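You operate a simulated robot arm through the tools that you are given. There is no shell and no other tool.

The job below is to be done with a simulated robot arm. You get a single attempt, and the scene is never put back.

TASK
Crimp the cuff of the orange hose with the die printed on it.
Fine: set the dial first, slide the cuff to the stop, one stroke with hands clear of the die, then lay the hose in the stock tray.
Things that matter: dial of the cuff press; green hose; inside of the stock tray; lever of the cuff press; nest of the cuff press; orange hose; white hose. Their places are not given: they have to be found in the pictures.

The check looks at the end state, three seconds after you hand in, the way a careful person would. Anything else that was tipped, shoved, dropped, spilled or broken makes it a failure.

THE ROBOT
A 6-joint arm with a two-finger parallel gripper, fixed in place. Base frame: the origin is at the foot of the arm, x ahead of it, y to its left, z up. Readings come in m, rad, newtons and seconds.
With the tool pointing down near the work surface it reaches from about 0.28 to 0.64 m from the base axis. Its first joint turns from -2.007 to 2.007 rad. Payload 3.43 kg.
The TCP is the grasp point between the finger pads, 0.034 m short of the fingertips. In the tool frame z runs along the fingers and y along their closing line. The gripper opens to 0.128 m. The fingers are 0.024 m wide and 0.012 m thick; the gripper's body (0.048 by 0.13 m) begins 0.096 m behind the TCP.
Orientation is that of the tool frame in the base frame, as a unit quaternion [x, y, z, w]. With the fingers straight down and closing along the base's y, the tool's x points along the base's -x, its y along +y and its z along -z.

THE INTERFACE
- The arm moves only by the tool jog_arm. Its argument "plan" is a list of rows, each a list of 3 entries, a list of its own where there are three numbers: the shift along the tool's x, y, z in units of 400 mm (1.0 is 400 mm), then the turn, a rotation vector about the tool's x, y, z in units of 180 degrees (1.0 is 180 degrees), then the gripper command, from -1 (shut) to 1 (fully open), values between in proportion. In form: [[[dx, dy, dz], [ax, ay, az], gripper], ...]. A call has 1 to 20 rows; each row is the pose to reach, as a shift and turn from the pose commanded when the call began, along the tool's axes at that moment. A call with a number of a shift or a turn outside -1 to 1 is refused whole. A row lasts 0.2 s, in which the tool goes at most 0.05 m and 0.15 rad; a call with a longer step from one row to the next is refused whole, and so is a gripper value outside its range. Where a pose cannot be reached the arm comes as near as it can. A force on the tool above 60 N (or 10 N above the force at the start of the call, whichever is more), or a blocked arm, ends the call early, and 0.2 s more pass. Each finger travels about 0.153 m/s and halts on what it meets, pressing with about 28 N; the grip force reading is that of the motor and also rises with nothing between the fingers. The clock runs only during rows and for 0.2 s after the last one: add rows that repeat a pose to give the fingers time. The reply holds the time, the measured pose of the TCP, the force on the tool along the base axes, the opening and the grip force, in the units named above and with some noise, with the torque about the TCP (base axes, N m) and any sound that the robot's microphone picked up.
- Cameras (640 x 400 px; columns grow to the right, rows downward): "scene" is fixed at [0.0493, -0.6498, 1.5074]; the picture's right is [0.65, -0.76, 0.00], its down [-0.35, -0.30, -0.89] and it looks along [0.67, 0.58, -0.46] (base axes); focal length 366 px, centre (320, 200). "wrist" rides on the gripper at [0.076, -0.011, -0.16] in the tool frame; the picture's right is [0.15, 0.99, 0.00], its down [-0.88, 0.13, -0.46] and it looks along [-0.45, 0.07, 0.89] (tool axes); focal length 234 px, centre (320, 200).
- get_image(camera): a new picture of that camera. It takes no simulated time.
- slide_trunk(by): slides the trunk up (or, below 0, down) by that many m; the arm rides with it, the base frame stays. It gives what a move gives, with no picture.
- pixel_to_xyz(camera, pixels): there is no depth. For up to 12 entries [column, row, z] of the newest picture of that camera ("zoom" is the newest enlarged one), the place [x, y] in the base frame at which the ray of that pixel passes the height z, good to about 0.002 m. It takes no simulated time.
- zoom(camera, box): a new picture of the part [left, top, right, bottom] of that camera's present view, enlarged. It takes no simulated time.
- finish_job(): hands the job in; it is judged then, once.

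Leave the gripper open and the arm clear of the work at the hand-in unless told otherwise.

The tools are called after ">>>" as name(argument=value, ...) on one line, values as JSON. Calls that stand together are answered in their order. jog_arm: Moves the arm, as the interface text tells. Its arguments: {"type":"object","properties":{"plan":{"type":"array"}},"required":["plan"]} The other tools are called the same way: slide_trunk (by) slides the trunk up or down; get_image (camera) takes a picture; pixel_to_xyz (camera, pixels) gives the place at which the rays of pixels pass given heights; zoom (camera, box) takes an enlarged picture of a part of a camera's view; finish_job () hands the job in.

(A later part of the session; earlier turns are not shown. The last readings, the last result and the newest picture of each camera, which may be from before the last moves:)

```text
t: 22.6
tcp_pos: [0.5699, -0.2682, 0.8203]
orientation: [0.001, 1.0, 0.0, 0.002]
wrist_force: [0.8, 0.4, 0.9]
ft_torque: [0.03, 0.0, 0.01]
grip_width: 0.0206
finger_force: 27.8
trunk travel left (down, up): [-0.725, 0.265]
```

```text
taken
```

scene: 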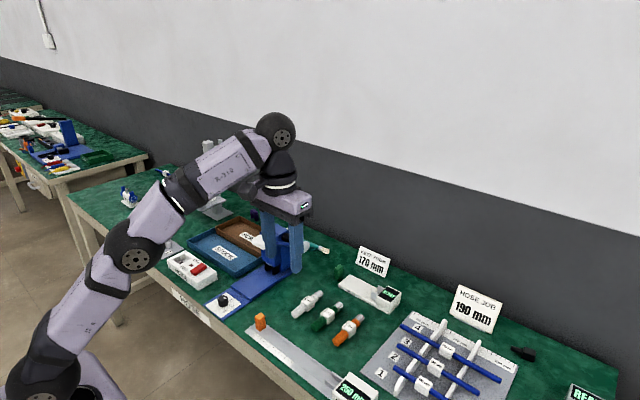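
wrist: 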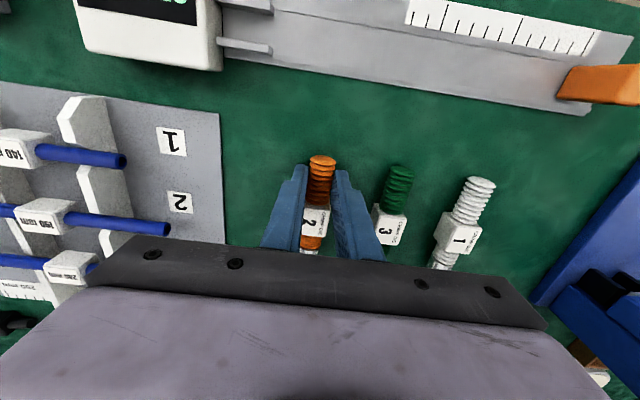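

The hose is gripped (20.6 mm, 28 N). I'll lift 85 mm straight up.

>>> jog_arm(plan=[[[0, 0, -0.03], [0, 0, 0], -1], [[0, 0, -0.08], [0, 0, 0], -1], [[0, 0, -0.15], [0, 0, 0], -1], [[0, 0, -0.2125], [0, 0, 0], -1], [[0, 0, -0.2125], [0, 0, 0], -1]])

>>> get_image(camera="wrist")

>>> zoom(camera="scene", box=[280, 220, 400, 350])

```text
t: 23.8
tcp_pos: [0.5704, -0.2668, 0.9038]
orientation: [0.001, 1.0, 0.0, 0.003]
wrist_force: [0.7, -0.4, -0.3]
ft_torque: [-0.01, 0.03, -0.02]
grip_width: 0.0209
finger_force: 28.1
trunk travel left (down, up): [-0.725, 0.265]
```

```text
taken
```

wrist: 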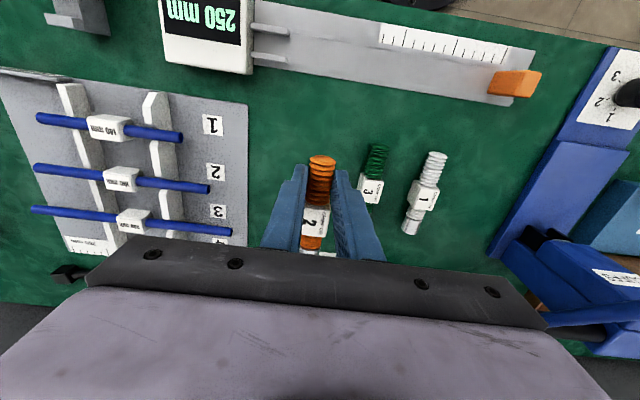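

```text
3.08 times, centred on (340, 285) of scene
```

zoom: 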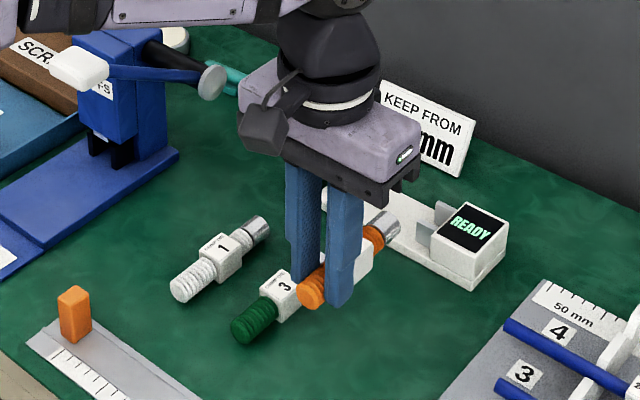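

The hose is level and clear. I'll carry it around in front of the lever: back to x about 0.44, then across to y about 0.051, at z 0.90.

>>> jog_arm(plan=[[[0.08, 0.06, 0], [0, 0, 0], -1], [[0.16, 0.12, 0], [0, 0, 0], -1], [[0.245, 0.18, 0], [0, 0, 0], -1], [[0.325, 0.24, 0], [0, 0, 0], -1], [[0.325, 0.34, 0], [0, 0, 0], -1], [[0.325, 0.44, 0], [0, 0, 0], -1], [[0.325, 0.54, 0], [0, 0, 0], -1], [[0.325, 0.64, 0], [0, 0, 0], -1], [[0.325, 0.74, 0], [0, 0, 0], -1], [[0.325, 0.7975, 0], [0, 0, 0], -1], [[0.325, 0.7975, 0], [0, 0, 0], -1]])

>>> get_image(camera="wrist")

>>> get_image(camera="scene")

```text
t: 26.2
tcp_pos: [0.441, 0.0549, 0.9046]
orientation: [0.001, 1.0, 0.0, 0.002]
wrist_force: [-0.1, 0.4, 0.2]
ft_torque: [-0.04, 0.0, 0.04]
grip_width: 0.0208
finger_force: 27.7
trunk travel left (down, up): [-0.725, 0.265]
```

```text
taken
```

wrist: 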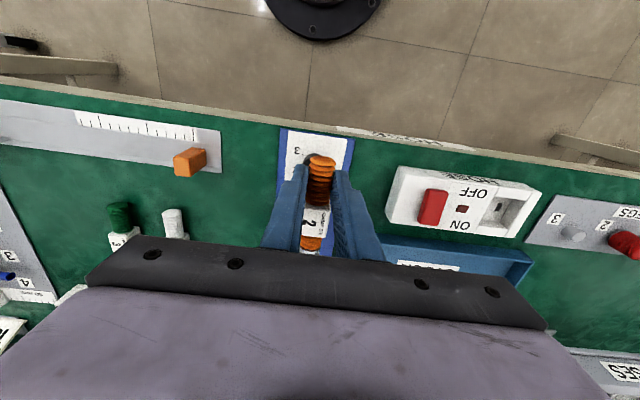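

```text
taken
```

scene: 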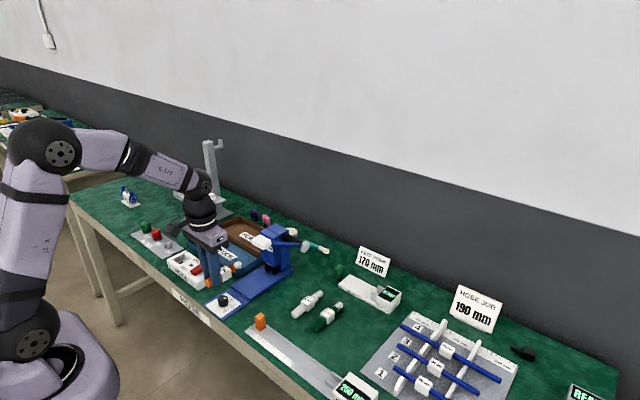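

The hose is in front of the press. The jaw gap is only about 26 mm for a 22.5 mm cuff, so I need the nest centre precisely. I'll take a high zoom of the jaws and of the held hose in the scene camera.

>>> zoom(camera="scene", box=[255, 252, 287, 280])

>>> pixel_to_xyz(camera="zoom", pixels=[[320, 200, 0.792]])

>>> jog_arm(plan=[[[0, 0, 0], [0, 0, 0], -1]])

```text
14.29 times, centred on (271, 266) of scene
```

zoom: 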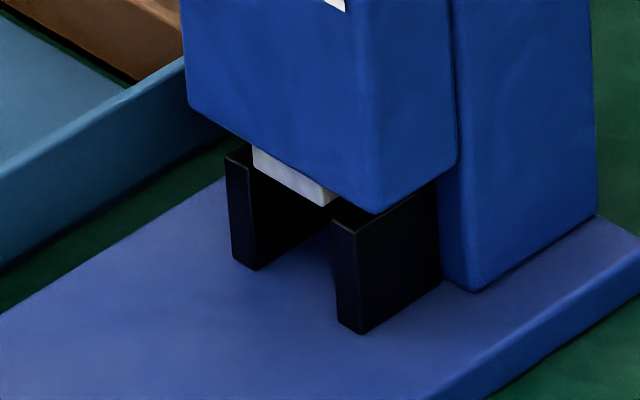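

```text
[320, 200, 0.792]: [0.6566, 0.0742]
```

```text
t: 26.6
tcp_pos: [0.4418, 0.0545, 0.9035]
orientation: [0.0, 1.0, 0.0, 0.003]
wrist_force: [1.2, 0.2, -0.6]
ft_torque: [0.0, 0.02, 0.0]
grip_width: 0.0209
finger_force: 27.5
trunk travel left (down, up): [-0.725, 0.265]
```

TCP y reads about 0.0547. The jaws are very clear in this zoom, so I'll take base coordinates of the jaw feet (inner corners 255,270 and 338,320) and the column corner.

>>> pixel_to_xyz(camera="zoom", pixels=[[233, 258, 0.792], [255, 270, 0.792], [338, 320, 0.792], [360, 334, 0.792], [441, 280, 0.792], [472, 292, 0.792], [226, 155, 0.82], [250, 168, 0.82], [330, 215, 0.82], [358, 230, 0.82], [250, 150, 0.83], [325, 205, 0.83]])

```text
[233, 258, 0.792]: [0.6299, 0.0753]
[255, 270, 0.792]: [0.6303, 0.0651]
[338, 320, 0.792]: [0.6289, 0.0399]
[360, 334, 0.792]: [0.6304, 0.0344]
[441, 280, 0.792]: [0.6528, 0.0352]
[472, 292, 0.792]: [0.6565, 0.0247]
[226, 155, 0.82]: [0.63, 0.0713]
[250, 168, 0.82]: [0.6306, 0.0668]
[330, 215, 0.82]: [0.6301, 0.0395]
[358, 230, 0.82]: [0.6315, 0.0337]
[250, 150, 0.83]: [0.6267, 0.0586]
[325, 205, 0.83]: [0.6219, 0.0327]
```

The jaw inner faces are at y 0.0395 and 0.066 (centre about 0.053), the jaw front is at x 0.630, and the column stop is at x about 0.656. I'll advance to x 0.523 with the cuff tip at about 0.615, short of the head, then lower to TCP z 0.85.

>>> jog_arm(plan=[[[-0.07, -0.004, 0], [0, 0, 0], -1], [[-0.14, -0.004, 0], [0, 0, 0], -1], [[-0.204, -0.004, 0], [0, 0, 0], -1], [[-0.204, -0.004, 0.07], [0, 0, 0], -1], [[-0.204, -0.004, 0.134], [0, 0, 0], -1], [[-0.204, -0.004, 0.134], [0, 0, 0], -1]])

>>> zoom(camera="scene", box=[220, 220, 300, 290])

>>> get_image(camera="wrist")

```text
t: 28.0
tcp_pos: [0.5234, 0.0524, 0.8509]
orientation: [0.001, 1.0, 0.0, 0.003]
wrist_force: [-0.5, 0.5, 0.4]
ft_torque: [-0.01, 0.01, -0.02]
grip_width: 0.0208
finger_force: 27.9
trunk travel left (down, up): [-0.725, 0.265]
```

```text
5.71 times, centred on (260, 255) of scene
```

zoom: 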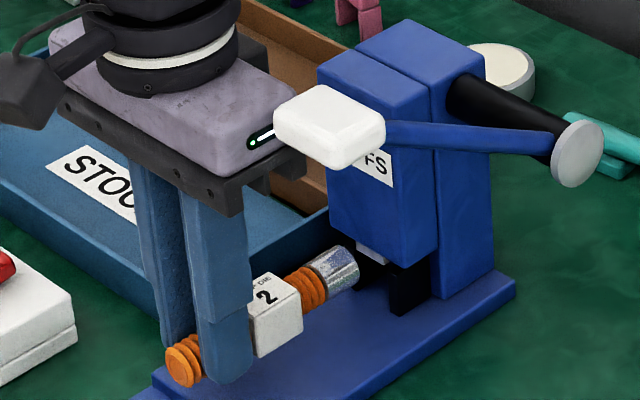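

```text
taken
```

wrist: 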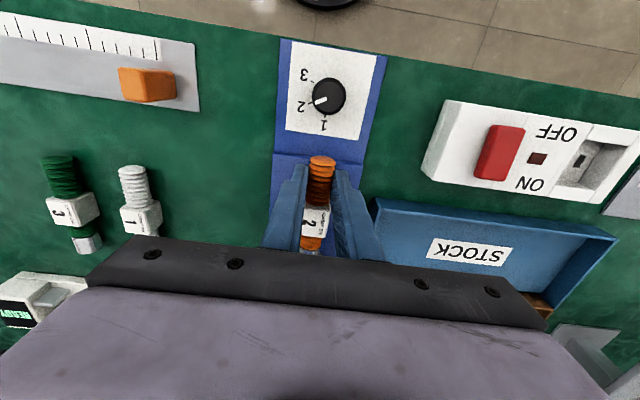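

The cuff points at the nest and the gripper body is clear of the lever pad. I'll lower 15 mm to about 3 mm above the plate and check the cuff against the jaws.

>>> jog_arm(plan=[[[0, 0, 0.02], [0, 0, 0], -1], [[0, 0, 0.0385], [0, 0, 0], -1], [[0, 0, 0.0385], [0, 0, 0], -1]])

>>> zoom(camera="scene", box=[245, 250, 285, 285])

```text
t: 28.8
tcp_pos: [0.5218, 0.0512, 0.8364]
orientation: [0.001, 1.0, 0.0, 0.003]
wrist_force: [-0.4, -0.4, 0.1]
ft_torque: [-0.04, 0.04, 0.0]
grip_width: 0.0207
finger_force: 27.4
trunk travel left (down, up): [-0.725, 0.265]
```

```text
11.43 times, centred on (265, 268) of scene
```

zoom: 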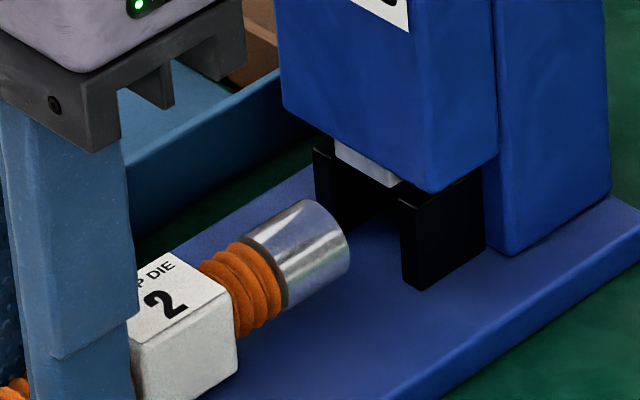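

>>> pixel_to_xyz(camera="zoom", pixels=[[264, 275, 0.81], [326, 230, 0.81], [350, 245, 0.81], [405, 287, 0.792], [402, 240, 0.81], [337, 195, 0.81], [238, 365, 0.795], [237, 290, 0.825]])

>>> jog_arm(plan=[[[0, 0, 0], [0, 0, 0], -1]])

```text
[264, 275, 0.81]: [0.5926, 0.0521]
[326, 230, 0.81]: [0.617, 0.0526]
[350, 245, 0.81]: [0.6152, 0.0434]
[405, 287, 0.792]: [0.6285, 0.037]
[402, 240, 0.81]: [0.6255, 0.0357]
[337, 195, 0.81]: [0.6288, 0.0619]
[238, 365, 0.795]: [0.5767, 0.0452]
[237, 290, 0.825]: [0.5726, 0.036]
```

```text
t: 29.2
tcp_pos: [0.5231, 0.05, 0.8362]
orientation: [0.001, 1.0, 0.0, 0.003]
wrist_force: [0.7, -0.7, -0.8]
ft_torque: [0.01, 0.01, 0.02]
grip_width: 0.0211
finger_force: 28.3
trunk travel left (down, up): [-0.725, 0.265]
```

The cuff axis extended (zoom slope) passes through the middle of the jaw gap at (366,200), so the alignment is good to about 1 mm. I'll advance slowly by 25 mm to start the cuff into the jaws and watch the force.

>>> jog_arm(plan=[[[-0.0125, 0, 0], [0, 0, 0], -1], [[-0.025, 0, 0], [0, 0, 0], -1], [[-0.0375, 0, 0], [0, 0, 0], -1], [[-0.05, 0, 0], [0, 0, 0], -1], [[-0.0625, 0, 0], [0, 0, 0], -1], [[-0.0625, 0, 0], [0, 0, 0], -1]])

>>> zoom(camera="scene", box=[245, 245, 290, 285])

```text
t: 30.6
tcp_pos: [0.5486, 0.0511, 0.8355]
orientation: [0.001, 1.0, 0.0, 0.003]
wrist_force: [0.9, -0.1, 0.3]
ft_torque: [-0.01, 0.04, 0.01]
grip_width: 0.0211
finger_force: 28.0
trunk travel left (down, up): [-0.725, 0.265]
```

```text
10.00 times, centred on (268, 265) of scene
```

zoom: 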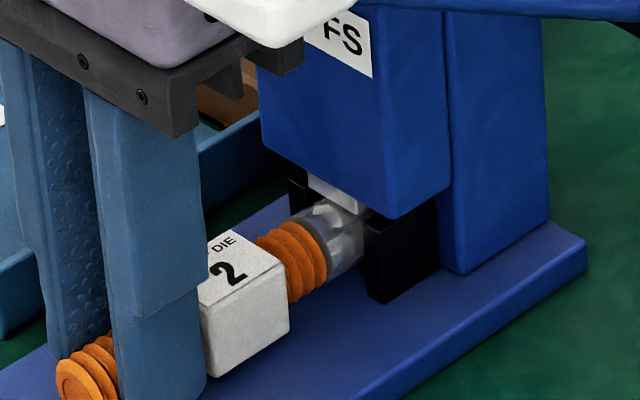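

The cuff is going in between the jaws with no resistance. I'll lower about 3 mm toward the plate and advance another 11 mm in small steps.

>>> jog_arm(plan=[[[0, 0, 0.004], [0, 0, 0], -1], [[0, 0, 0.0075], [0, 0, 0], -1], [[-0.007, 0, 0.0075], [0, 0, 0], -1], [[-0.014, 0, 0.0075], [0, 0, 0], -1], [[-0.021, 0, 0.0075], [0, 0, 0], -1], [[-0.0275, 0, 0.0075], [0, 0, 0], -1], [[-0.0275, 0, 0.0075], [0, 0, 0], -1]])

>>> zoom(camera="scene", box=[245, 245, 290, 285])

```text
t: 32.2
tcp_pos: [0.5566, 0.0504, 0.8328]
orientation: [0.001, 1.0, -0.001, 0.002]
wrist_force: [0.4, -0.4, -0.2]
ft_torque: [0.02, 0.04, -0.04]
grip_width: 0.0207
finger_force: 27.9
trunk travel left (down, up): [-0.725, 0.265]
```

```text
10.00 times, centred on (268, 265) of scene
```

zoom: 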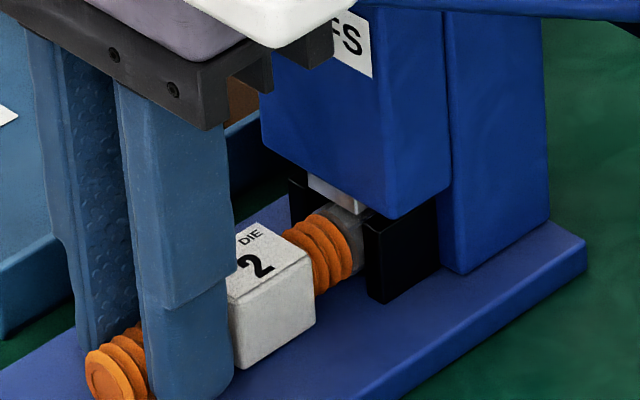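

No contact yet: TCP x 0.557, force about 0, and the cuff's rear end is still a few mm out. I'll continue in 1.5 mm steps to find the stop.

>>> jog_arm(plan=[[[-0.00375, 0, 0], [0, 0, 0], -1], [[-0.0075, 0, 0], [0, 0, 0], -1], [[-0.01125, 0, 0], [0, 0, 0], -1], [[-0.015, 0, 0], [0, 0, 0], -1], [[-0.015, 0, 0], [0, 0, 0], -1]])

>>> zoom(camera="scene", box=[245, 245, 290, 285])

```text
t: 33.4
tcp_pos: [0.5612, 0.0502, 0.8332]
orientation: [0.001, 1.0, -0.001, 0.0]
wrist_force: [-15.8, 0.0, 1.9]
ft_torque: [0.0, 0.27, 0.0]
grip_width: 0.0208
finger_force: 28.4
trunk travel left (down, up): [-0.725, 0.265]
```

```text
10.00 times, centred on (268, 265) of scene
```

zoom: 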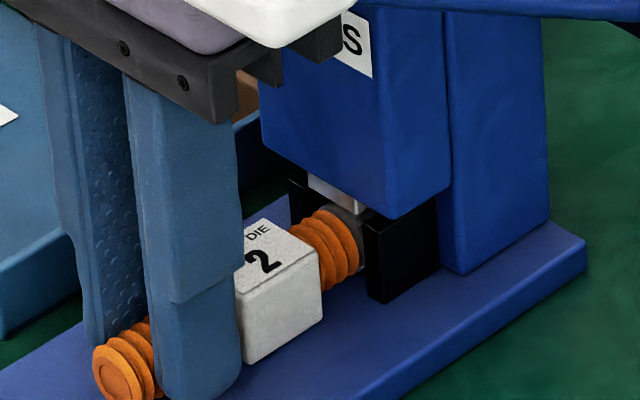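

The x force is -15.8 N, so the cuff is against the stop at TCP x 0.561. I'll ease down in half-millimetre steps until the block rests on the plate, so it doesn't drop when released.

>>> jog_arm(plan=[[[0, 0, 0.00125], [0, 0, 0], -1], [[0, 0, 0.0025], [0, 0, 0], -1], [[0, 0, 0.00375], [0, 0, 0], -1], [[0, 0, 0.00375], [0, 0, 0], -1]])

```text
t: 34.4
tcp_pos: [0.562, 0.0511, 0.8315]
orientation: [0.001, 1.0, 0.0, 0.001]
wrist_force: [-17.9, -0.5, 3.6]
ft_torque: [-0.01, 0.18, -0.03]
grip_width: 0.0209
finger_force: 27.9
trunk travel left (down, up): [-0.725, 0.265]
```

>>> jog_arm(plan=[[[0, 0, 0.00125], [0, 0, 0], -1], [[0, 0, 0.0025], [0, 0, 0], -1], [[0, 0, 0.00375], [0, 0, 0], -1], [[0, 0, 0.00375], [0, 0, 0], -1]])

>>> zoom(camera="scene", box=[245, 245, 290, 285])

```text
t: 35.4
tcp_pos: [0.561, 0.0506, 0.8325]
orientation: [0.0, 1.0, -0.001, 0.002]
wrist_force: [-16.4, 0.8, 9.4]
ft_torque: [0.01, 0.23, -0.01]
grip_width: 0.0209
finger_force: 27.9
trunk travel left (down, up): [-0.725, 0.265]
```

```text
10.00 times, centred on (268, 265) of scene
```

zoom: 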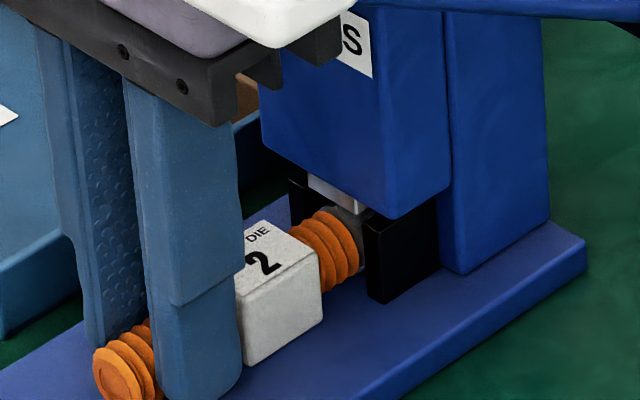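

The plate now carries the block (Fz 9.4 N) and the cuff is at the stop. I'll open the fingers to 44 mm to release it.

>>> jog_arm(plan=[[[0, 0, 0], [0, 0, 0], -0.6], [[0, 0, 0], [0, 0, 0], -0.3125], [[0, 0, 0], [0, 0, 0], -0.3125]])

>>> zoom(camera="scene", box=[235, 225, 300, 285])

>>> get_image(camera="wrist")

```text
t: 36.2
tcp_pos: [0.564, 0.0507, 0.8293]
orientation: [0.0, 1.0, 0.0, 0.002]
wrist_force: [0.5, 0.0, 0.2]
ft_torque: [-0.01, 0.01, 0.0]
grip_width: 0.0441
finger_force: 0.0
trunk travel left (down, up): [-0.725, 0.265]
```

```text
6.67 times, centred on (268, 255) of scene
```

zoom: 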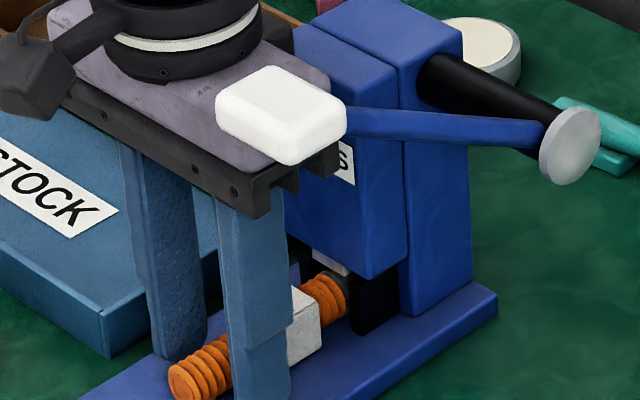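

```text
taken
```

wrist: 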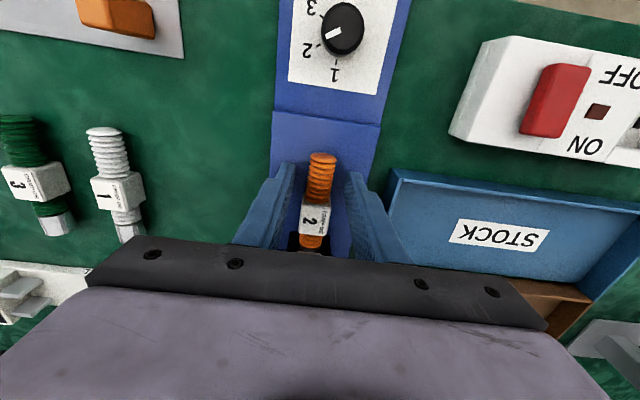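

The hose stays in the nest and the dial still reads 2. I'll rise 50 mm straight up past the tail, then back away to x about 0.44.

>>> jog_arm(plan=[[[0, 0, -0.05], [0, 0, 0], -0.3125], [[0, 0, -0.1], [0, 0, 0], -0.3125], [[0, 0, -0.125], [0, 0, 0], -0.3125], [[0.08, 0, -0.125], [0, 0, 0], -0.3125], [[0.16, 0, -0.125], [0, 0, 0], -0.3125], [[0.24, 0, -0.125], [0, 0, 0], -0.3125], [[0.32, 0, -0.125], [0, 0, 0], -0.3125], [[0.32, 0, -0.125], [0, 0, 0], -0.3125]])

>>> zoom(camera="scene", box=[235, 215, 315, 285])

>>> zoom(camera="scene", box=[245, 245, 290, 285])

```text
t: 38.0
tcp_pos: [0.4372, 0.0509, 0.8817]
orientation: [0.001, 1.0, 0.0, 0.002]
wrist_force: [-0.1, -0.4, -0.6]
ft_torque: [-0.04, -0.01, 0.02]
grip_width: 0.0438
finger_force: 0.1
trunk travel left (down, up): [-0.725, 0.265]
```

```text
5.71 times, centred on (275, 250) of scene
```

zoom: 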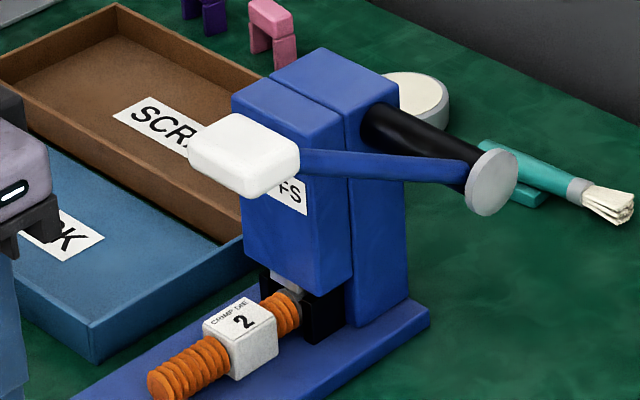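

```text
10.00 times, centred on (268, 265) of scene
```

zoom: 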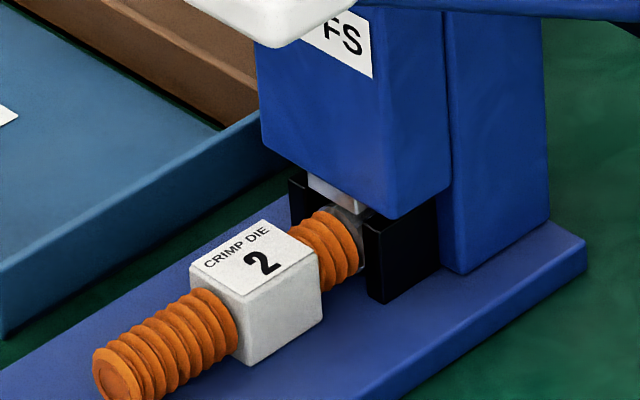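

The hose sits straight in the nest with the cuff at the stop. From two views the lever pivot comes out at about (0.665, -0.06, 0.916), the pad arm is about 0.16 m, and it is now raised about 31°. I'll raise the trunk 0.2 m so I can approach the pad from above.

>>> slide_trunk(by=0.2)

```text
t: 40.2
tcp_pos: [0.4361, 0.0512, 1.0818]
orientation: [0.002, 1.0, 0.0, 0.003]
wrist_force: [-0.1, -0.5, -0.1]
ft_torque: [-0.01, 0.0, 0.03]
grip_width: 0.0443
finger_force: 0.1
trunk travel left (down, up): [-0.925, 0.065]
```

I'll close the fingers and move over the lever pad at (0.522, -0.050), keeping the tips at about z 1.05, above the pad top.

>>> jog_arm(plan=[[[-0.05, -0.063, 0], [0, 0, 0], -0.7], [[-0.106, -0.126, 0], [0, 0, 0], -1], [[-0.16, -0.19, 0], [0, 0, 0], -1], [[-0.2125, -0.2525, 0], [0, 0, 0], -1], [[-0.2125, -0.2525, 0], [0, 0, 0], -1]])

>>> get_image(camera="wrist")

>>> zoom(camera="scene", box=[210, 180, 320, 290])

```text
t: 41.4
tcp_pos: [0.5233, -0.0479, 1.0826]
orientation: [0.0, 1.0, 0.0, 0.003]
wrist_force: [-0.2, 0.0, 0.4]
ft_torque: [-0.02, -0.02, 0.02]
grip_width: 0.0
finger_force: 28.1
trunk travel left (down, up): [-0.925, 0.065]
```

```text
taken
```

wrist: 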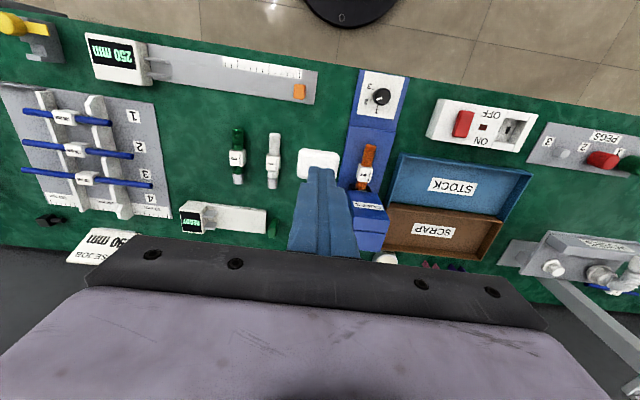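

```text
3.64 times, centred on (265, 235) of scene
```

zoom: 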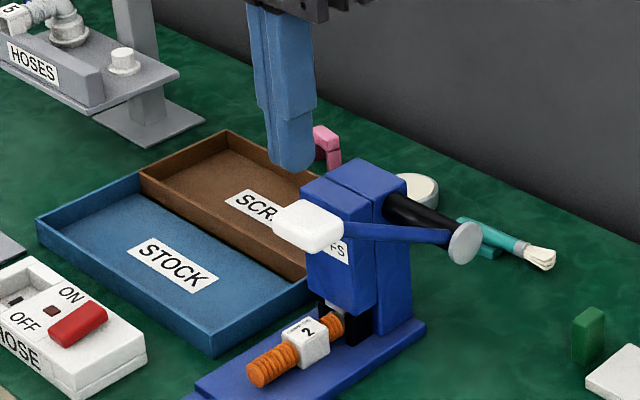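

The closed tips are over the pad; they need a few mm more +x and -y. I'll press down following the lever's arc (x from 0.527 to 0.504 as it drops), in small rows, to about the horizontal lever position, then read force and sound.

>>> jog_arm(plan=[[[-0.0093, -0.005, 0.0465], [0, 0, 0], -1], [[-0.0093, -0.005, 0.0915], [0, 0, 0], -1], [[0.0008, -0.005, 0.1265], [0, 0, 0], -1], [[0.0158, -0.005, 0.1665], [0, 0, 0], -1], [[0.0283, -0.005, 0.2015], [0, 0, 0], -1], [[0.0383, -0.005, 0.234], [0, 0, 0], -1], [[0.0433, -0.005, 0.269], [0, 0, 0], -1], [[0.0483, -0.005, 0.304], [0, 0, 0], -1]])

>>> zoom(camera="scene", box=[210, 180, 320, 290])

```text
t: 43.2
tcp_pos: [0.501, -0.051, 0.9598]
orientation: [0.0, 1.0, 0.0, 0.002]
wrist_force: [-2.3, 0.7, 2.2]
ft_torque: [0.06, 0.02, -0.03]
grip_width: 0.0002
finger_force: 27.9
trunk travel left (down, up): [-0.925, 0.065]
```

```text
3.64 times, centred on (265, 235) of scene
```

zoom: 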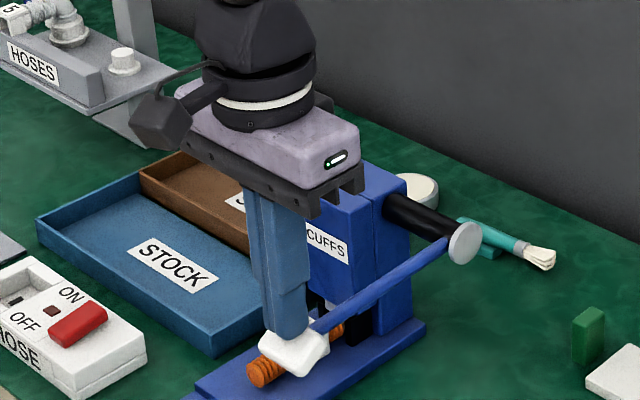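

The lever follows easily (2 N) and is about horizontal now. I'll keep pressing along the arc in small steps and watch for the force rise and any sound.

>>> jog_arm(plan=[[[0, 0, 0.0175], [0, 0, 0], -1], [[0, 0, 0.035], [0, 0, 0], -1], [[0, 0, 0.0525], [0, 0, 0], -1], [[0, 0, 0.07], [0, 0, 0], -1], [[-0.0034, 0, 0.0875], [0, 0, 0], -1], [[-0.0068, 0, 0.105], [0, 0, 0], -1], [[-0.0103, 0, 0.1225], [0, 0, 0], -1], [[-0.0138, 0, 0.14], [0, 0, 0], -1]])

>>> zoom(camera="scene", box=[210, 180, 320, 290])

```text
t: 45.0
tcp_pos: [0.5047, -0.0519, 0.9089]
orientation: [0.001, 1.0, -0.001, 0.005]
wrist_force: [-15.3, -4.0, 28.0]
ft_torque: [-0.12, 0.16, -0.06]
grip_width: 0.0
finger_force: 27.8
trunk travel left (down, up): [-0.925, 0.065]
```

```text
3.64 times, centred on (265, 235) of scene
```

zoom: 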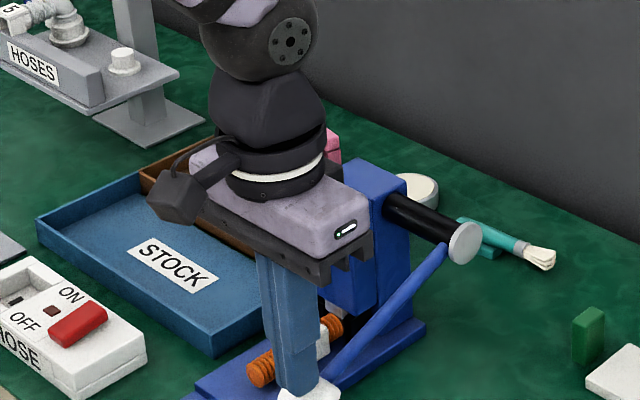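

The force has risen to 28 N, either the crimp or the end of travel; no sound yet. I'll press on by a few mm more along the arc.

>>> jog_arm(plan=[[[-0.002, 0, 0.007], [0, 0, 0], -1], [[-0.004, 0, 0.014], [0, 0, 0], -1], [[-0.006, 0, 0.021], [0, 0, 0], -1], [[-0.006, 0, 0.021], [0, 0, 0], -1]])

>>> zoom(camera="scene", box=[240, 230, 310, 300])

```text
t: 45.8
tcp_pos: [0.5027, -0.0524, 0.9013]
orientation: [0.0, 1.0, 0.0, -0.006]
wrist_force: [-25.0, -0.8, 38.3]
ft_torque: [-0.11, 0.41, 0.08]
grip_width: 0.0
finger_force: 28.1
trunk travel left (down, up): [-0.925, 0.065]
stopped in row 3: the force on the tool passed its limit at 62 N (the readings are from after the stop); the commanded pose is now the measured one
```

```text
5.71 times, centred on (275, 265) of scene
```

zoom: 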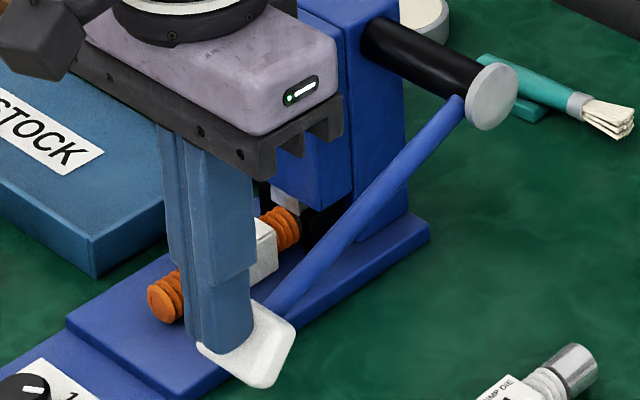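

It stopped at 62 N with the lever steeply down. I'll look closely at the ram and cuff to see whether the die has closed.

>>> zoom(camera="scene", box=[258, 250, 288, 276])

>>> get_image(camera="wrist")

```text
15.38 times, centred on (273, 263) of scene
```

zoom: 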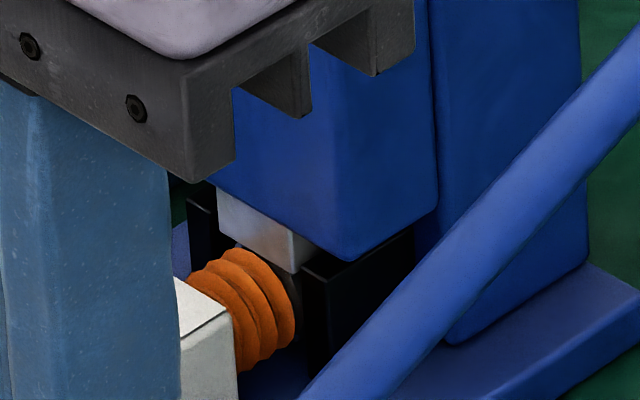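

```text
taken
```

wrist: 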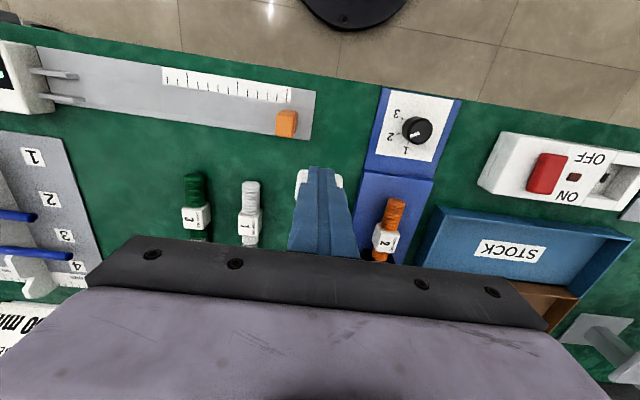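

The ram has come down onto the cuff and the lever is about 22° below horizontal, but the tips have drifted toward the outer edge of the pad. I'll keep pushing along the lever's direction (down and a little +x) to see whether there is travel left.

>>> jog_arm(plan=[[[-0.004, 0, 0.002], [0, 0, 0], -1], [[-0.008, 0, 0.004], [0, 0, 0], -1], [[-0.012, 0, 0.007], [0, 0, 0], -1], [[-0.015, 0, 0.01], [0, 0, 0], -1], [[-0.015, 0, 0.01], [0, 0, 0], -1]])

>>> zoom(camera="scene", box=[240, 230, 310, 300])

>>> zoom(camera="scene", box=[258, 250, 288, 276])

```text
t: 46.5
tcp_pos: [0.5012, -0.0508, 0.8992]
orientation: [0.0, 1.0, 0.002, -0.015]
wrist_force: [-26.8, -0.3, 38.9]
ft_torque: [-0.12, 0.53, 0.08]
grip_width: 0.0
finger_force: 28.4
trunk travel left (down, up): [-0.925, 0.065]
stopped in row 3: the force on the tool passed its limit at 62 N (the readings are from after the stop); the commanded pose is now the measured one
```

```text
5.71 times, centred on (275, 265) of scene
```

zoom: 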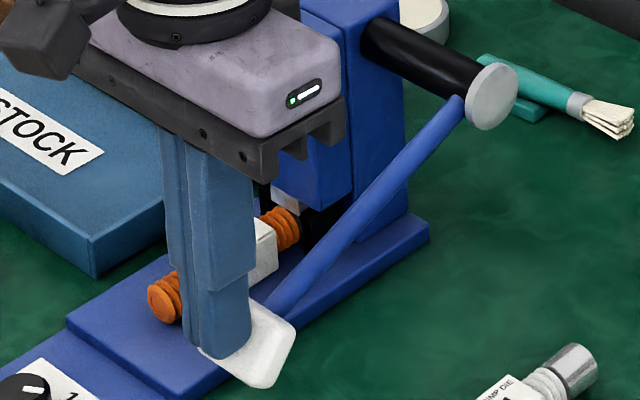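

```text
15.38 times, centred on (273, 263) of scene
```

zoom: 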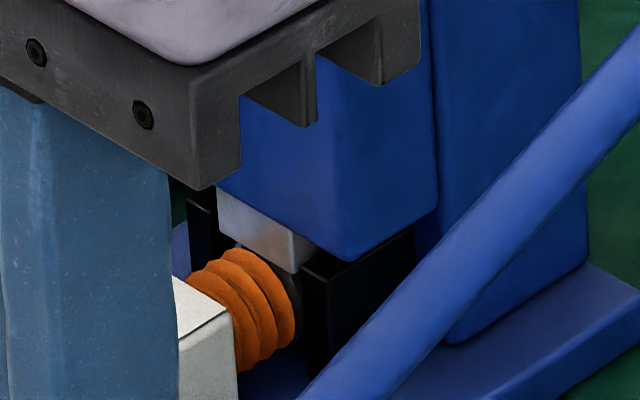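

The lever did not move any further, so it is at the bottom of its stroke with 62 N on it. I'll now come back up slowly along the same arc, letting the lever follow.

>>> jog_arm(plan=[[[-0.0037, 0, -0.0427], [0, -0.0095, 0], -1], [[-0.005, 0, -0.0852], [0, -0.0095, 0], -1], [[-0.0014, 0, -0.12], [0, -0.0095, 0], -1], [[0, 0, -0.155], [0, -0.0095, 0], -1], [[-0.0043, 0, -0.19], [0, -0.0095, 0], -1], [[-0.0108, 0, -0.2255], [0, -0.0095, 0], -1], [[-0.0222, 0, -0.2607], [0, -0.0095, 0], -1], [[-0.0337, 0, -0.2937], [0, -0.0095, 0], -1], [[-0.05, 0, -0.3393], [0, -0.0095, 0], -1], [[-0.0483, 0, -0.389], [0, -0.0095, 0], -1], [[-0.046, 0, -0.464], [0, -0.0095, 0], -1]])

>>> zoom(camera="scene", box=[210, 180, 320, 290])

>>> zoom(camera="scene", box=[245, 245, 290, 285])

```text
t: 48.9
tcp_pos: [0.5308, -0.0508, 1.0823]
orientation: [0.0, 1.0, 0.001, 0.005]
wrist_force: [0.4, 0.4, 0.9]
ft_torque: [0.0, -0.04, 0.02]
grip_width: 0.0
finger_force: 28.1
trunk travel left (down, up): [-0.925, 0.065]
```

```text
3.64 times, centred on (265, 235) of scene
```

zoom: 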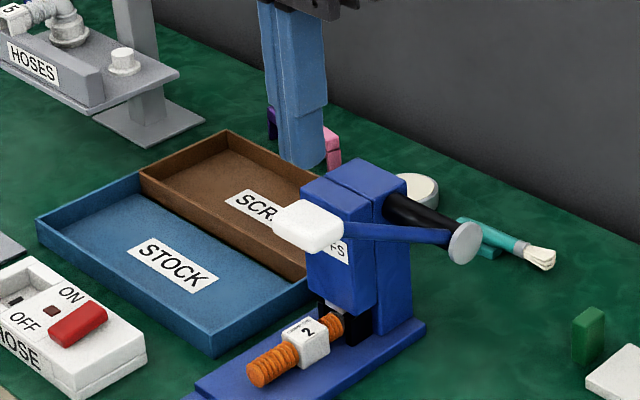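

```text
10.00 times, centred on (268, 265) of scene
```

zoom: 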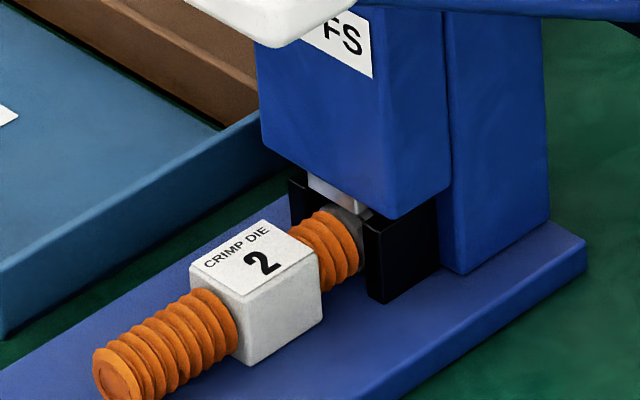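

The lever sprang back to its start position, and the hose hasn't moved. I'll zoom tightly on the cuff for signs of the crimp.

>>> zoom(camera="scene", box=[262, 254, 282, 272])

>>> zoom(camera="wrist", box=[320, 120, 420, 240])

```text
16.00 times, centred on (272, 263) of scene
```

zoom: 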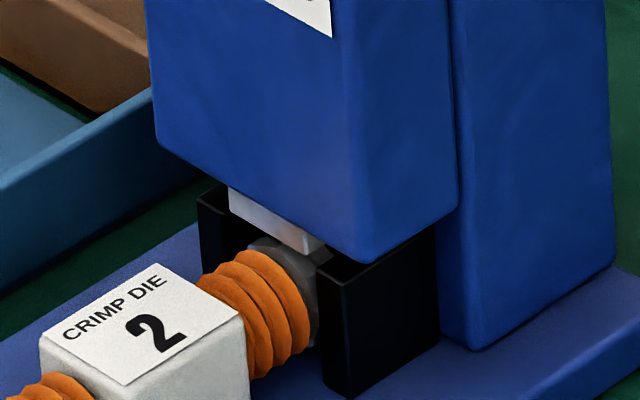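

```text
3.33 times, centred on (370, 180) of wrist
```

zoom: 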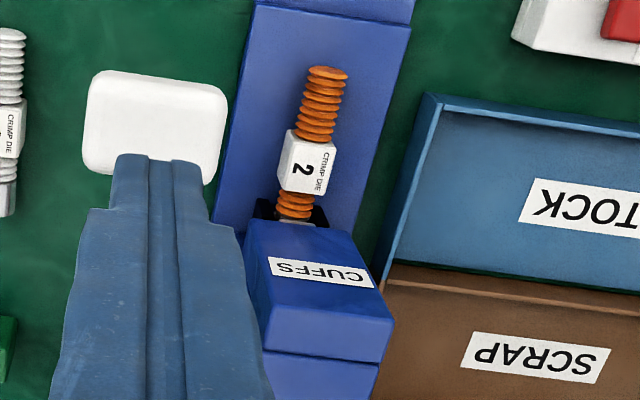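

The cuff end now looks faceted, as a crimped ferrule would. I'll confirm once it's out. I'll go back to (0.437, 0.051) at this height and open the fingers to 44 mm.

>>> jog_arm(plan=[[[0.06, 0.06, 0], [0, 0, 0], -1], [[0.12, 0.125, 0], [0, 0, 0], -0.8], [[0.18, 0.19, 0], [0, 0, 0], -0.5], [[0.236, 0.2545, 0], [0, 0, 0], -0.3125], [[0.236, 0.2545, 0], [0, 0, 0], -0.3125]])

>>> slide_trunk(by=-0.2)

>>> get_image(camera="wrist")

```text
t: 50.1
tcp_pos: [0.4348, 0.0483, 1.0809]
orientation: [0.0, 1.0, 0.0, 0.005]
wrist_force: [-0.2, 0.3, -0.6]
ft_torque: [0.01, 0.03, 0.03]
grip_width: 0.0439
finger_force: 0.1
trunk travel left (down, up): [-0.925, 0.065]
```

```text
t: 52.3
tcp_pos: [0.4335, 0.0486, 0.881]
orientation: [0.001, 1.0, 0.001, 0.004]
wrist_force: [-0.6, 0.0, 0.6]
ft_torque: [-0.02, 0.0, 0.01]
grip_width: 0.044
finger_force: 0.0
trunk travel left (down, up): [-0.725, 0.265]
```

```text
taken
```

wrist: 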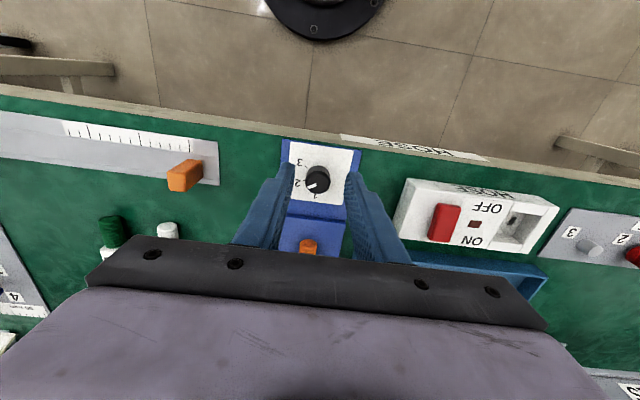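

The dial still reads 2. I'll advance along the same proven path to over the tail (x 0.562), then down around it.

>>> jog_arm(plan=[[[-0.08, 0.009, 0], [0, 0, 0], -0.3125], [[-0.16, 0.009, 0], [0, 0, 0], -0.3125], [[-0.24, 0.009, 0], [0, 0, 0], -0.3125], [[-0.3208, 0.009, 0], [0, 0, 0], -0.3125], [[-0.3208, 0.009, 0.05], [0, 0, 0], -0.3125], [[-0.3208, 0.009, 0.1], [0, 0, 0], -0.3125], [[-0.3208, 0.009, 0.1275], [0, 0, 0], -0.3125], [[-0.3208, 0.009, 0.1275], [0, 0, 0], -0.3125]])

>>> get_image(camera="wrist")

>>> zoom(camera="scene", box=[235, 225, 300, 285])

```text
t: 54.1
tcp_pos: [0.5627, 0.052, 0.8323]
orientation: [0.0, 1.0, 0.001, 0.004]
wrist_force: [0.7, 0.0, -0.1]
ft_torque: [0.01, 0.01, 0.01]
grip_width: 0.0439
finger_force: 0.0
trunk travel left (down, up): [-0.725, 0.265]
```

```text
taken
```

wrist: 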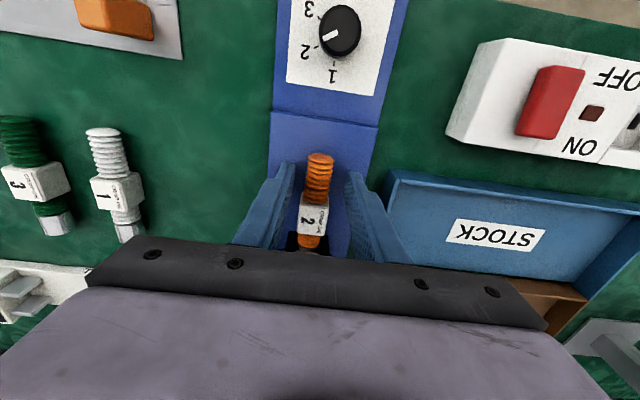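

```text
6.67 times, centred on (268, 255) of scene
```

zoom: 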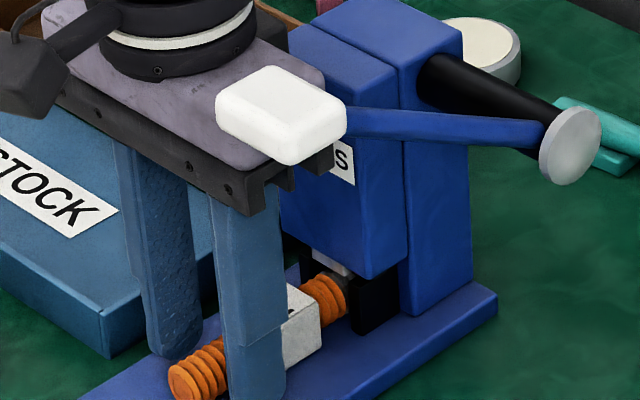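

The fingers straddle the tail. I'll close the grip.

>>> jog_arm(plan=[[[0, 0, 0.003], [0, 0, 0], -0.55], [[0, 0, 0.003], [0, 0, 0], -1], [[0, 0, 0.003], [0, 0, 0], -1]])

```text
t: 54.9
tcp_pos: [0.563, 0.0524, 0.8309]
orientation: [0.001, 1.0, 0.001, 0.006]
wrist_force: [1.4, -0.3, 1.9]
ft_torque: [-0.04, -0.01, -0.16]
grip_width: 0.0207
finger_force: 27.8
trunk travel left (down, up): [-0.725, 0.265]
```

The grip holds at 20.7 mm. I'll lift 1 mm and draw the cuff straight back out of the nest by 50 mm.

>>> jog_arm(plan=[[[0, 0, -0.0025], [0, 0, 0], -1], [[0.02, 0, -0.0025], [0, 0, 0], -1], [[0.045, 0, -0.0025], [0, 0, 0], -1], [[0.075, 0, -0.0025], [0, 0, 0], -1], [[0.1, 0, -0.0025], [0, 0, 0], -1], [[0.125, 0, -0.0025], [0, 0, 0], -1], [[0.125, 0, -0.0025], [0, 0, 0], -1]])

>>> zoom(camera="scene", box=[235, 240, 285, 290])

>>> get_image(camera="wrist")

```text
t: 56.5
tcp_pos: [0.5124, 0.0508, 0.8313]
orientation: [0.001, 1.0, 0.001, 0.005]
wrist_force: [0.4, 0.3, -0.2]
ft_torque: [-0.01, 0.0, 0.0]
grip_width: 0.0206
finger_force: 27.8
trunk travel left (down, up): [-0.725, 0.265]
```

```text
8.00 times, centred on (260, 265) of scene
```

zoom: 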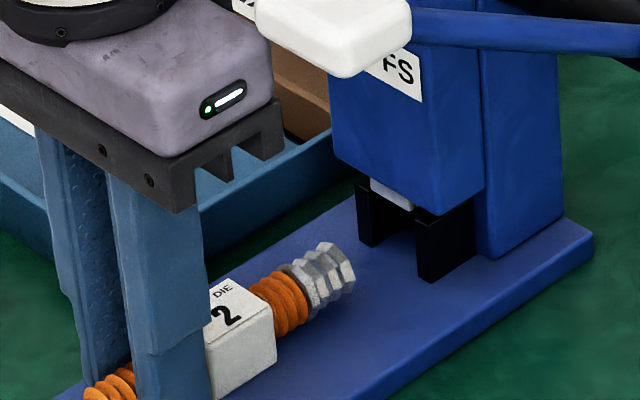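

```text
taken
```

wrist: 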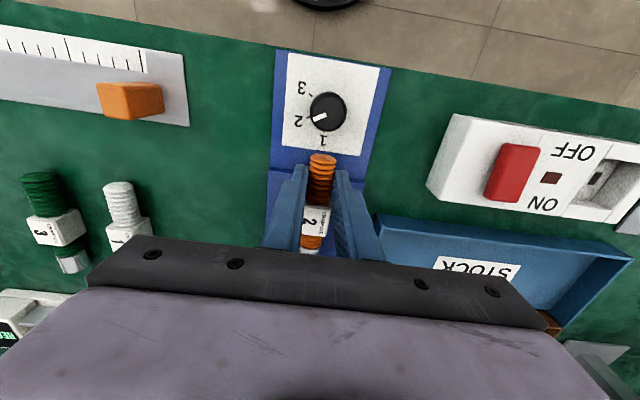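

The cuff is visibly crimped, with facets at (320,275). Next I'll measure the STOCK tray: wall tops and label on its floor.

>>> get_image(camera="scene")

>>> pixel_to_xyz(camera="scene", pixels=[[187.3, 239.9, 0.81], [234.8, 272.1, 0.81], [263.6, 257.8, 0.81], [215.5, 227.3, 0.81], [224.3, 252.9, 0.783], [187.3, 239.9, 0.82], [234.8, 272.1, 0.82], [234.8, 277, 0.78], [187.3, 245, 0.78]])

>>> pixel_to_xyz(camera="wrist", pixels=[[378, 216, 0.8], [378, 216, 0.82], [632, 258, 0.8], [632, 258, 0.82], [478, 268, 0.783]])

```text
taken
```

scene: 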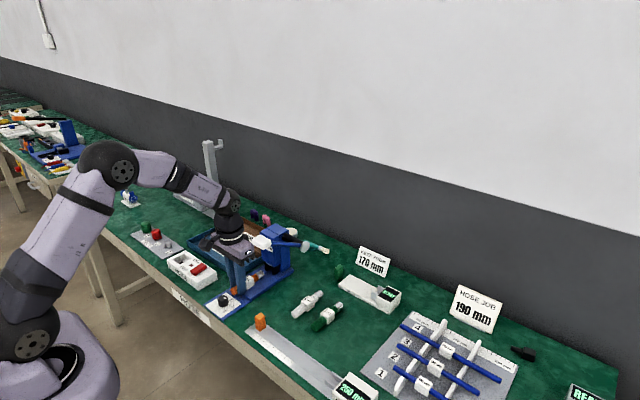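

```text
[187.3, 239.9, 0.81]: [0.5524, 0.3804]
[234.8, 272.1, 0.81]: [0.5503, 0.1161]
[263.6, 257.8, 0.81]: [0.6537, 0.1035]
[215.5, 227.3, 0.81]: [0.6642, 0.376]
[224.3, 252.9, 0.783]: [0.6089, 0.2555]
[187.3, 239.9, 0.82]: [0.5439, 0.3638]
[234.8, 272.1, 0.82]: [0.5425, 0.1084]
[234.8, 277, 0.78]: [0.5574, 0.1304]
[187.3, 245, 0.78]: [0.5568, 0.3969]
```

```text
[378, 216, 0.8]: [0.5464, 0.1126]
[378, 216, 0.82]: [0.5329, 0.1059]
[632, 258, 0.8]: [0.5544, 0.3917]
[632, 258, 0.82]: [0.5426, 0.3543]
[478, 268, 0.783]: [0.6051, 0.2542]
```

The tray interior runs from about x 0.555 to 0.650 and y 0.12 to 0.37, with walls to z about 0.81. That is only about 95 mm deep, so the 112 mm hose has to lie along y. I'll lift, back off to x 0.44 over the front, rise to z 0.95, and shift to y 0.15 before turning.

>>> jog_arm(plan=[[[0, 0, -0.055], [0, 0, 0], -1], [[0, 0, -0.11], [0, 0, 0], -1], [[0.09, 0, -0.15], [0, 0, 0], -1], [[0.18, 0, -0.23], [0, 0, 0], -1], [[0.18, 0.09, -0.2975], [0, 0, 0], -1], [[0.18, 0.19, -0.2975], [0, 0, 0], -1], [[0.18, 0.2475, -0.2975], [0, 0, 0], -1], [[0.18, 0.2475, -0.2975], [0, 0, 0], -1]])

>>> get_image(camera="wrist")

>>> get_image(camera="scene")

```text
t: 58.3
tcp_pos: [0.4403, 0.1519, 0.9524]
orientation: [-0.001, 1.0, 0.001, 0.004]
wrist_force: [-0.6, 0.1, -0.3]
ft_torque: [0.0, 0.02, 0.02]
grip_width: 0.0206
finger_force: 27.8
trunk travel left (down, up): [-0.725, 0.265]
```

```text
taken
```

wrist: 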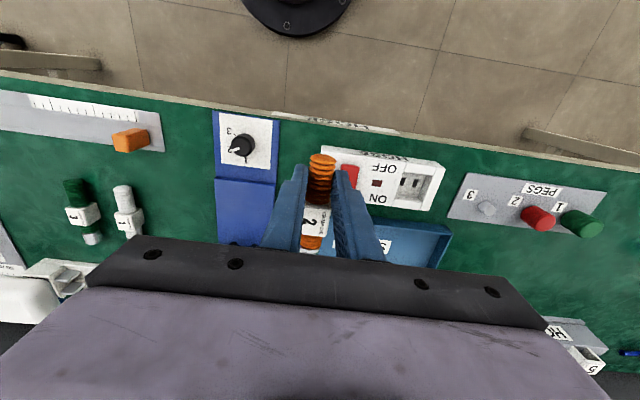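

```text
taken
```

scene: 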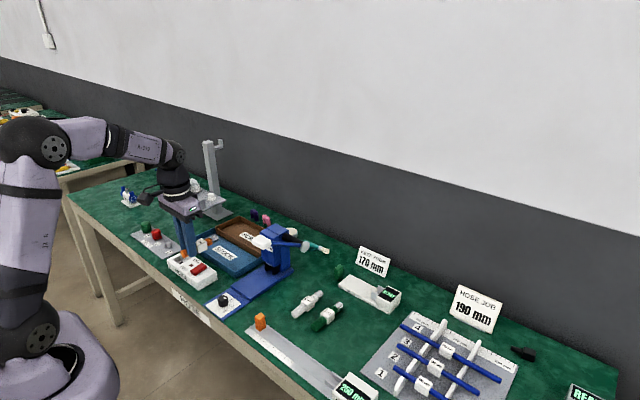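

The hose is held high and level with nothing near it. I'll turn the tool -90° about its z axis, so the cuff swings from +x to +y.

>>> jog_arm(plan=[[[0, 0, 0], [0, 0, -0.0455], -1], [[0, 0, 0], [0, 0, -0.0909], -1], [[0, 0, 0], [0, 0, -0.1364], -1], [[0, 0, 0], [0, 0, -0.1818], -1], [[0, 0, 0], [0, 0, -0.2273], -1], [[0, 0, 0], [0, 0, -0.2727], -1], [[0, 0, 0], [0, 0, -0.3182], -1], [[0, 0, 0], [0, 0, -0.3636], -1], [[0, 0, 0], [0, 0, -0.4091], -1], [[0, 0, 0], [0, 0, -0.4545], -1], [[0, 0, 0], [0, 0, -0.5], -1], [[0, 0, 0], [0, 0, -0.5], -1]])

>>> get_image(camera="wrist")

>>> get_image(camera="scene")

```text
t: 60.9
tcp_pos: [0.44, 0.1512, 0.9489]
orientation: [0.708, -0.706, 0.002, -0.003]
wrist_force: [-0.4, -0.5, -0.2]
ft_torque: [0.0, 0.01, -0.01]
grip_width: 0.0209
finger_force: 28.3
trunk travel left (down, up): [-0.725, 0.265]
```

```text
taken
```

wrist: 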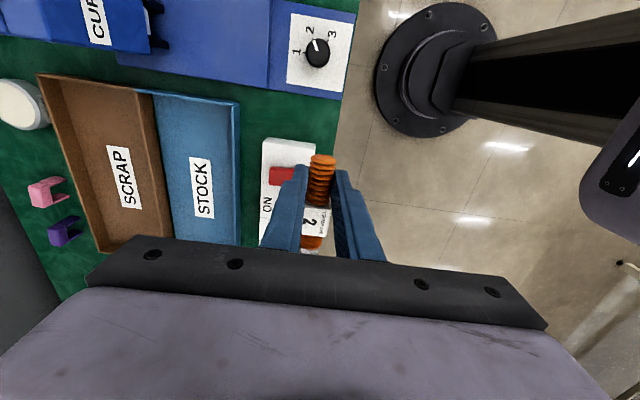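

```text
taken
```

scene: 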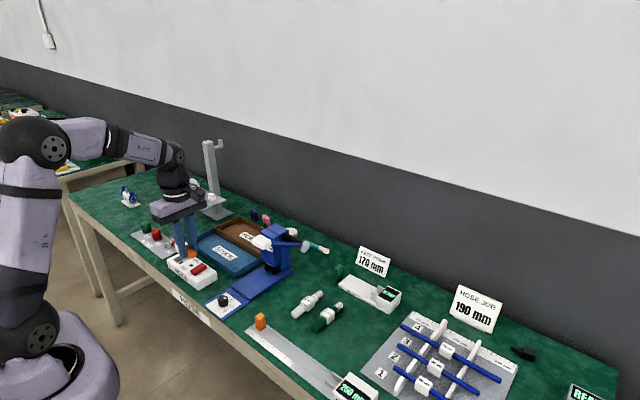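

The cuff now points +y, and this wrist view shows the whole STOCK tray. I'll zoom to measure its inside edges.

>>> zoom(camera="wrist", box=[90, 70, 290, 260])

```text
2.11 times, centred on (190, 165) of wrist
```

zoom: 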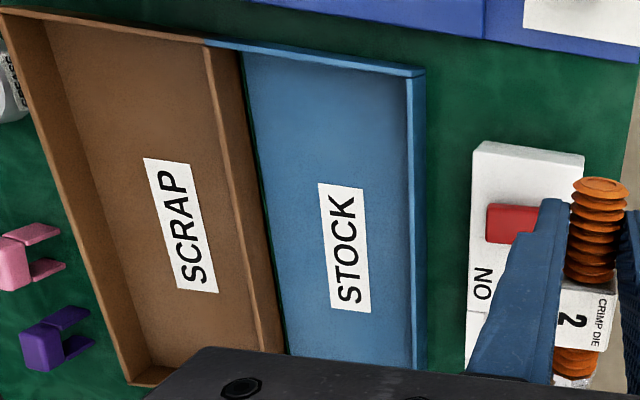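

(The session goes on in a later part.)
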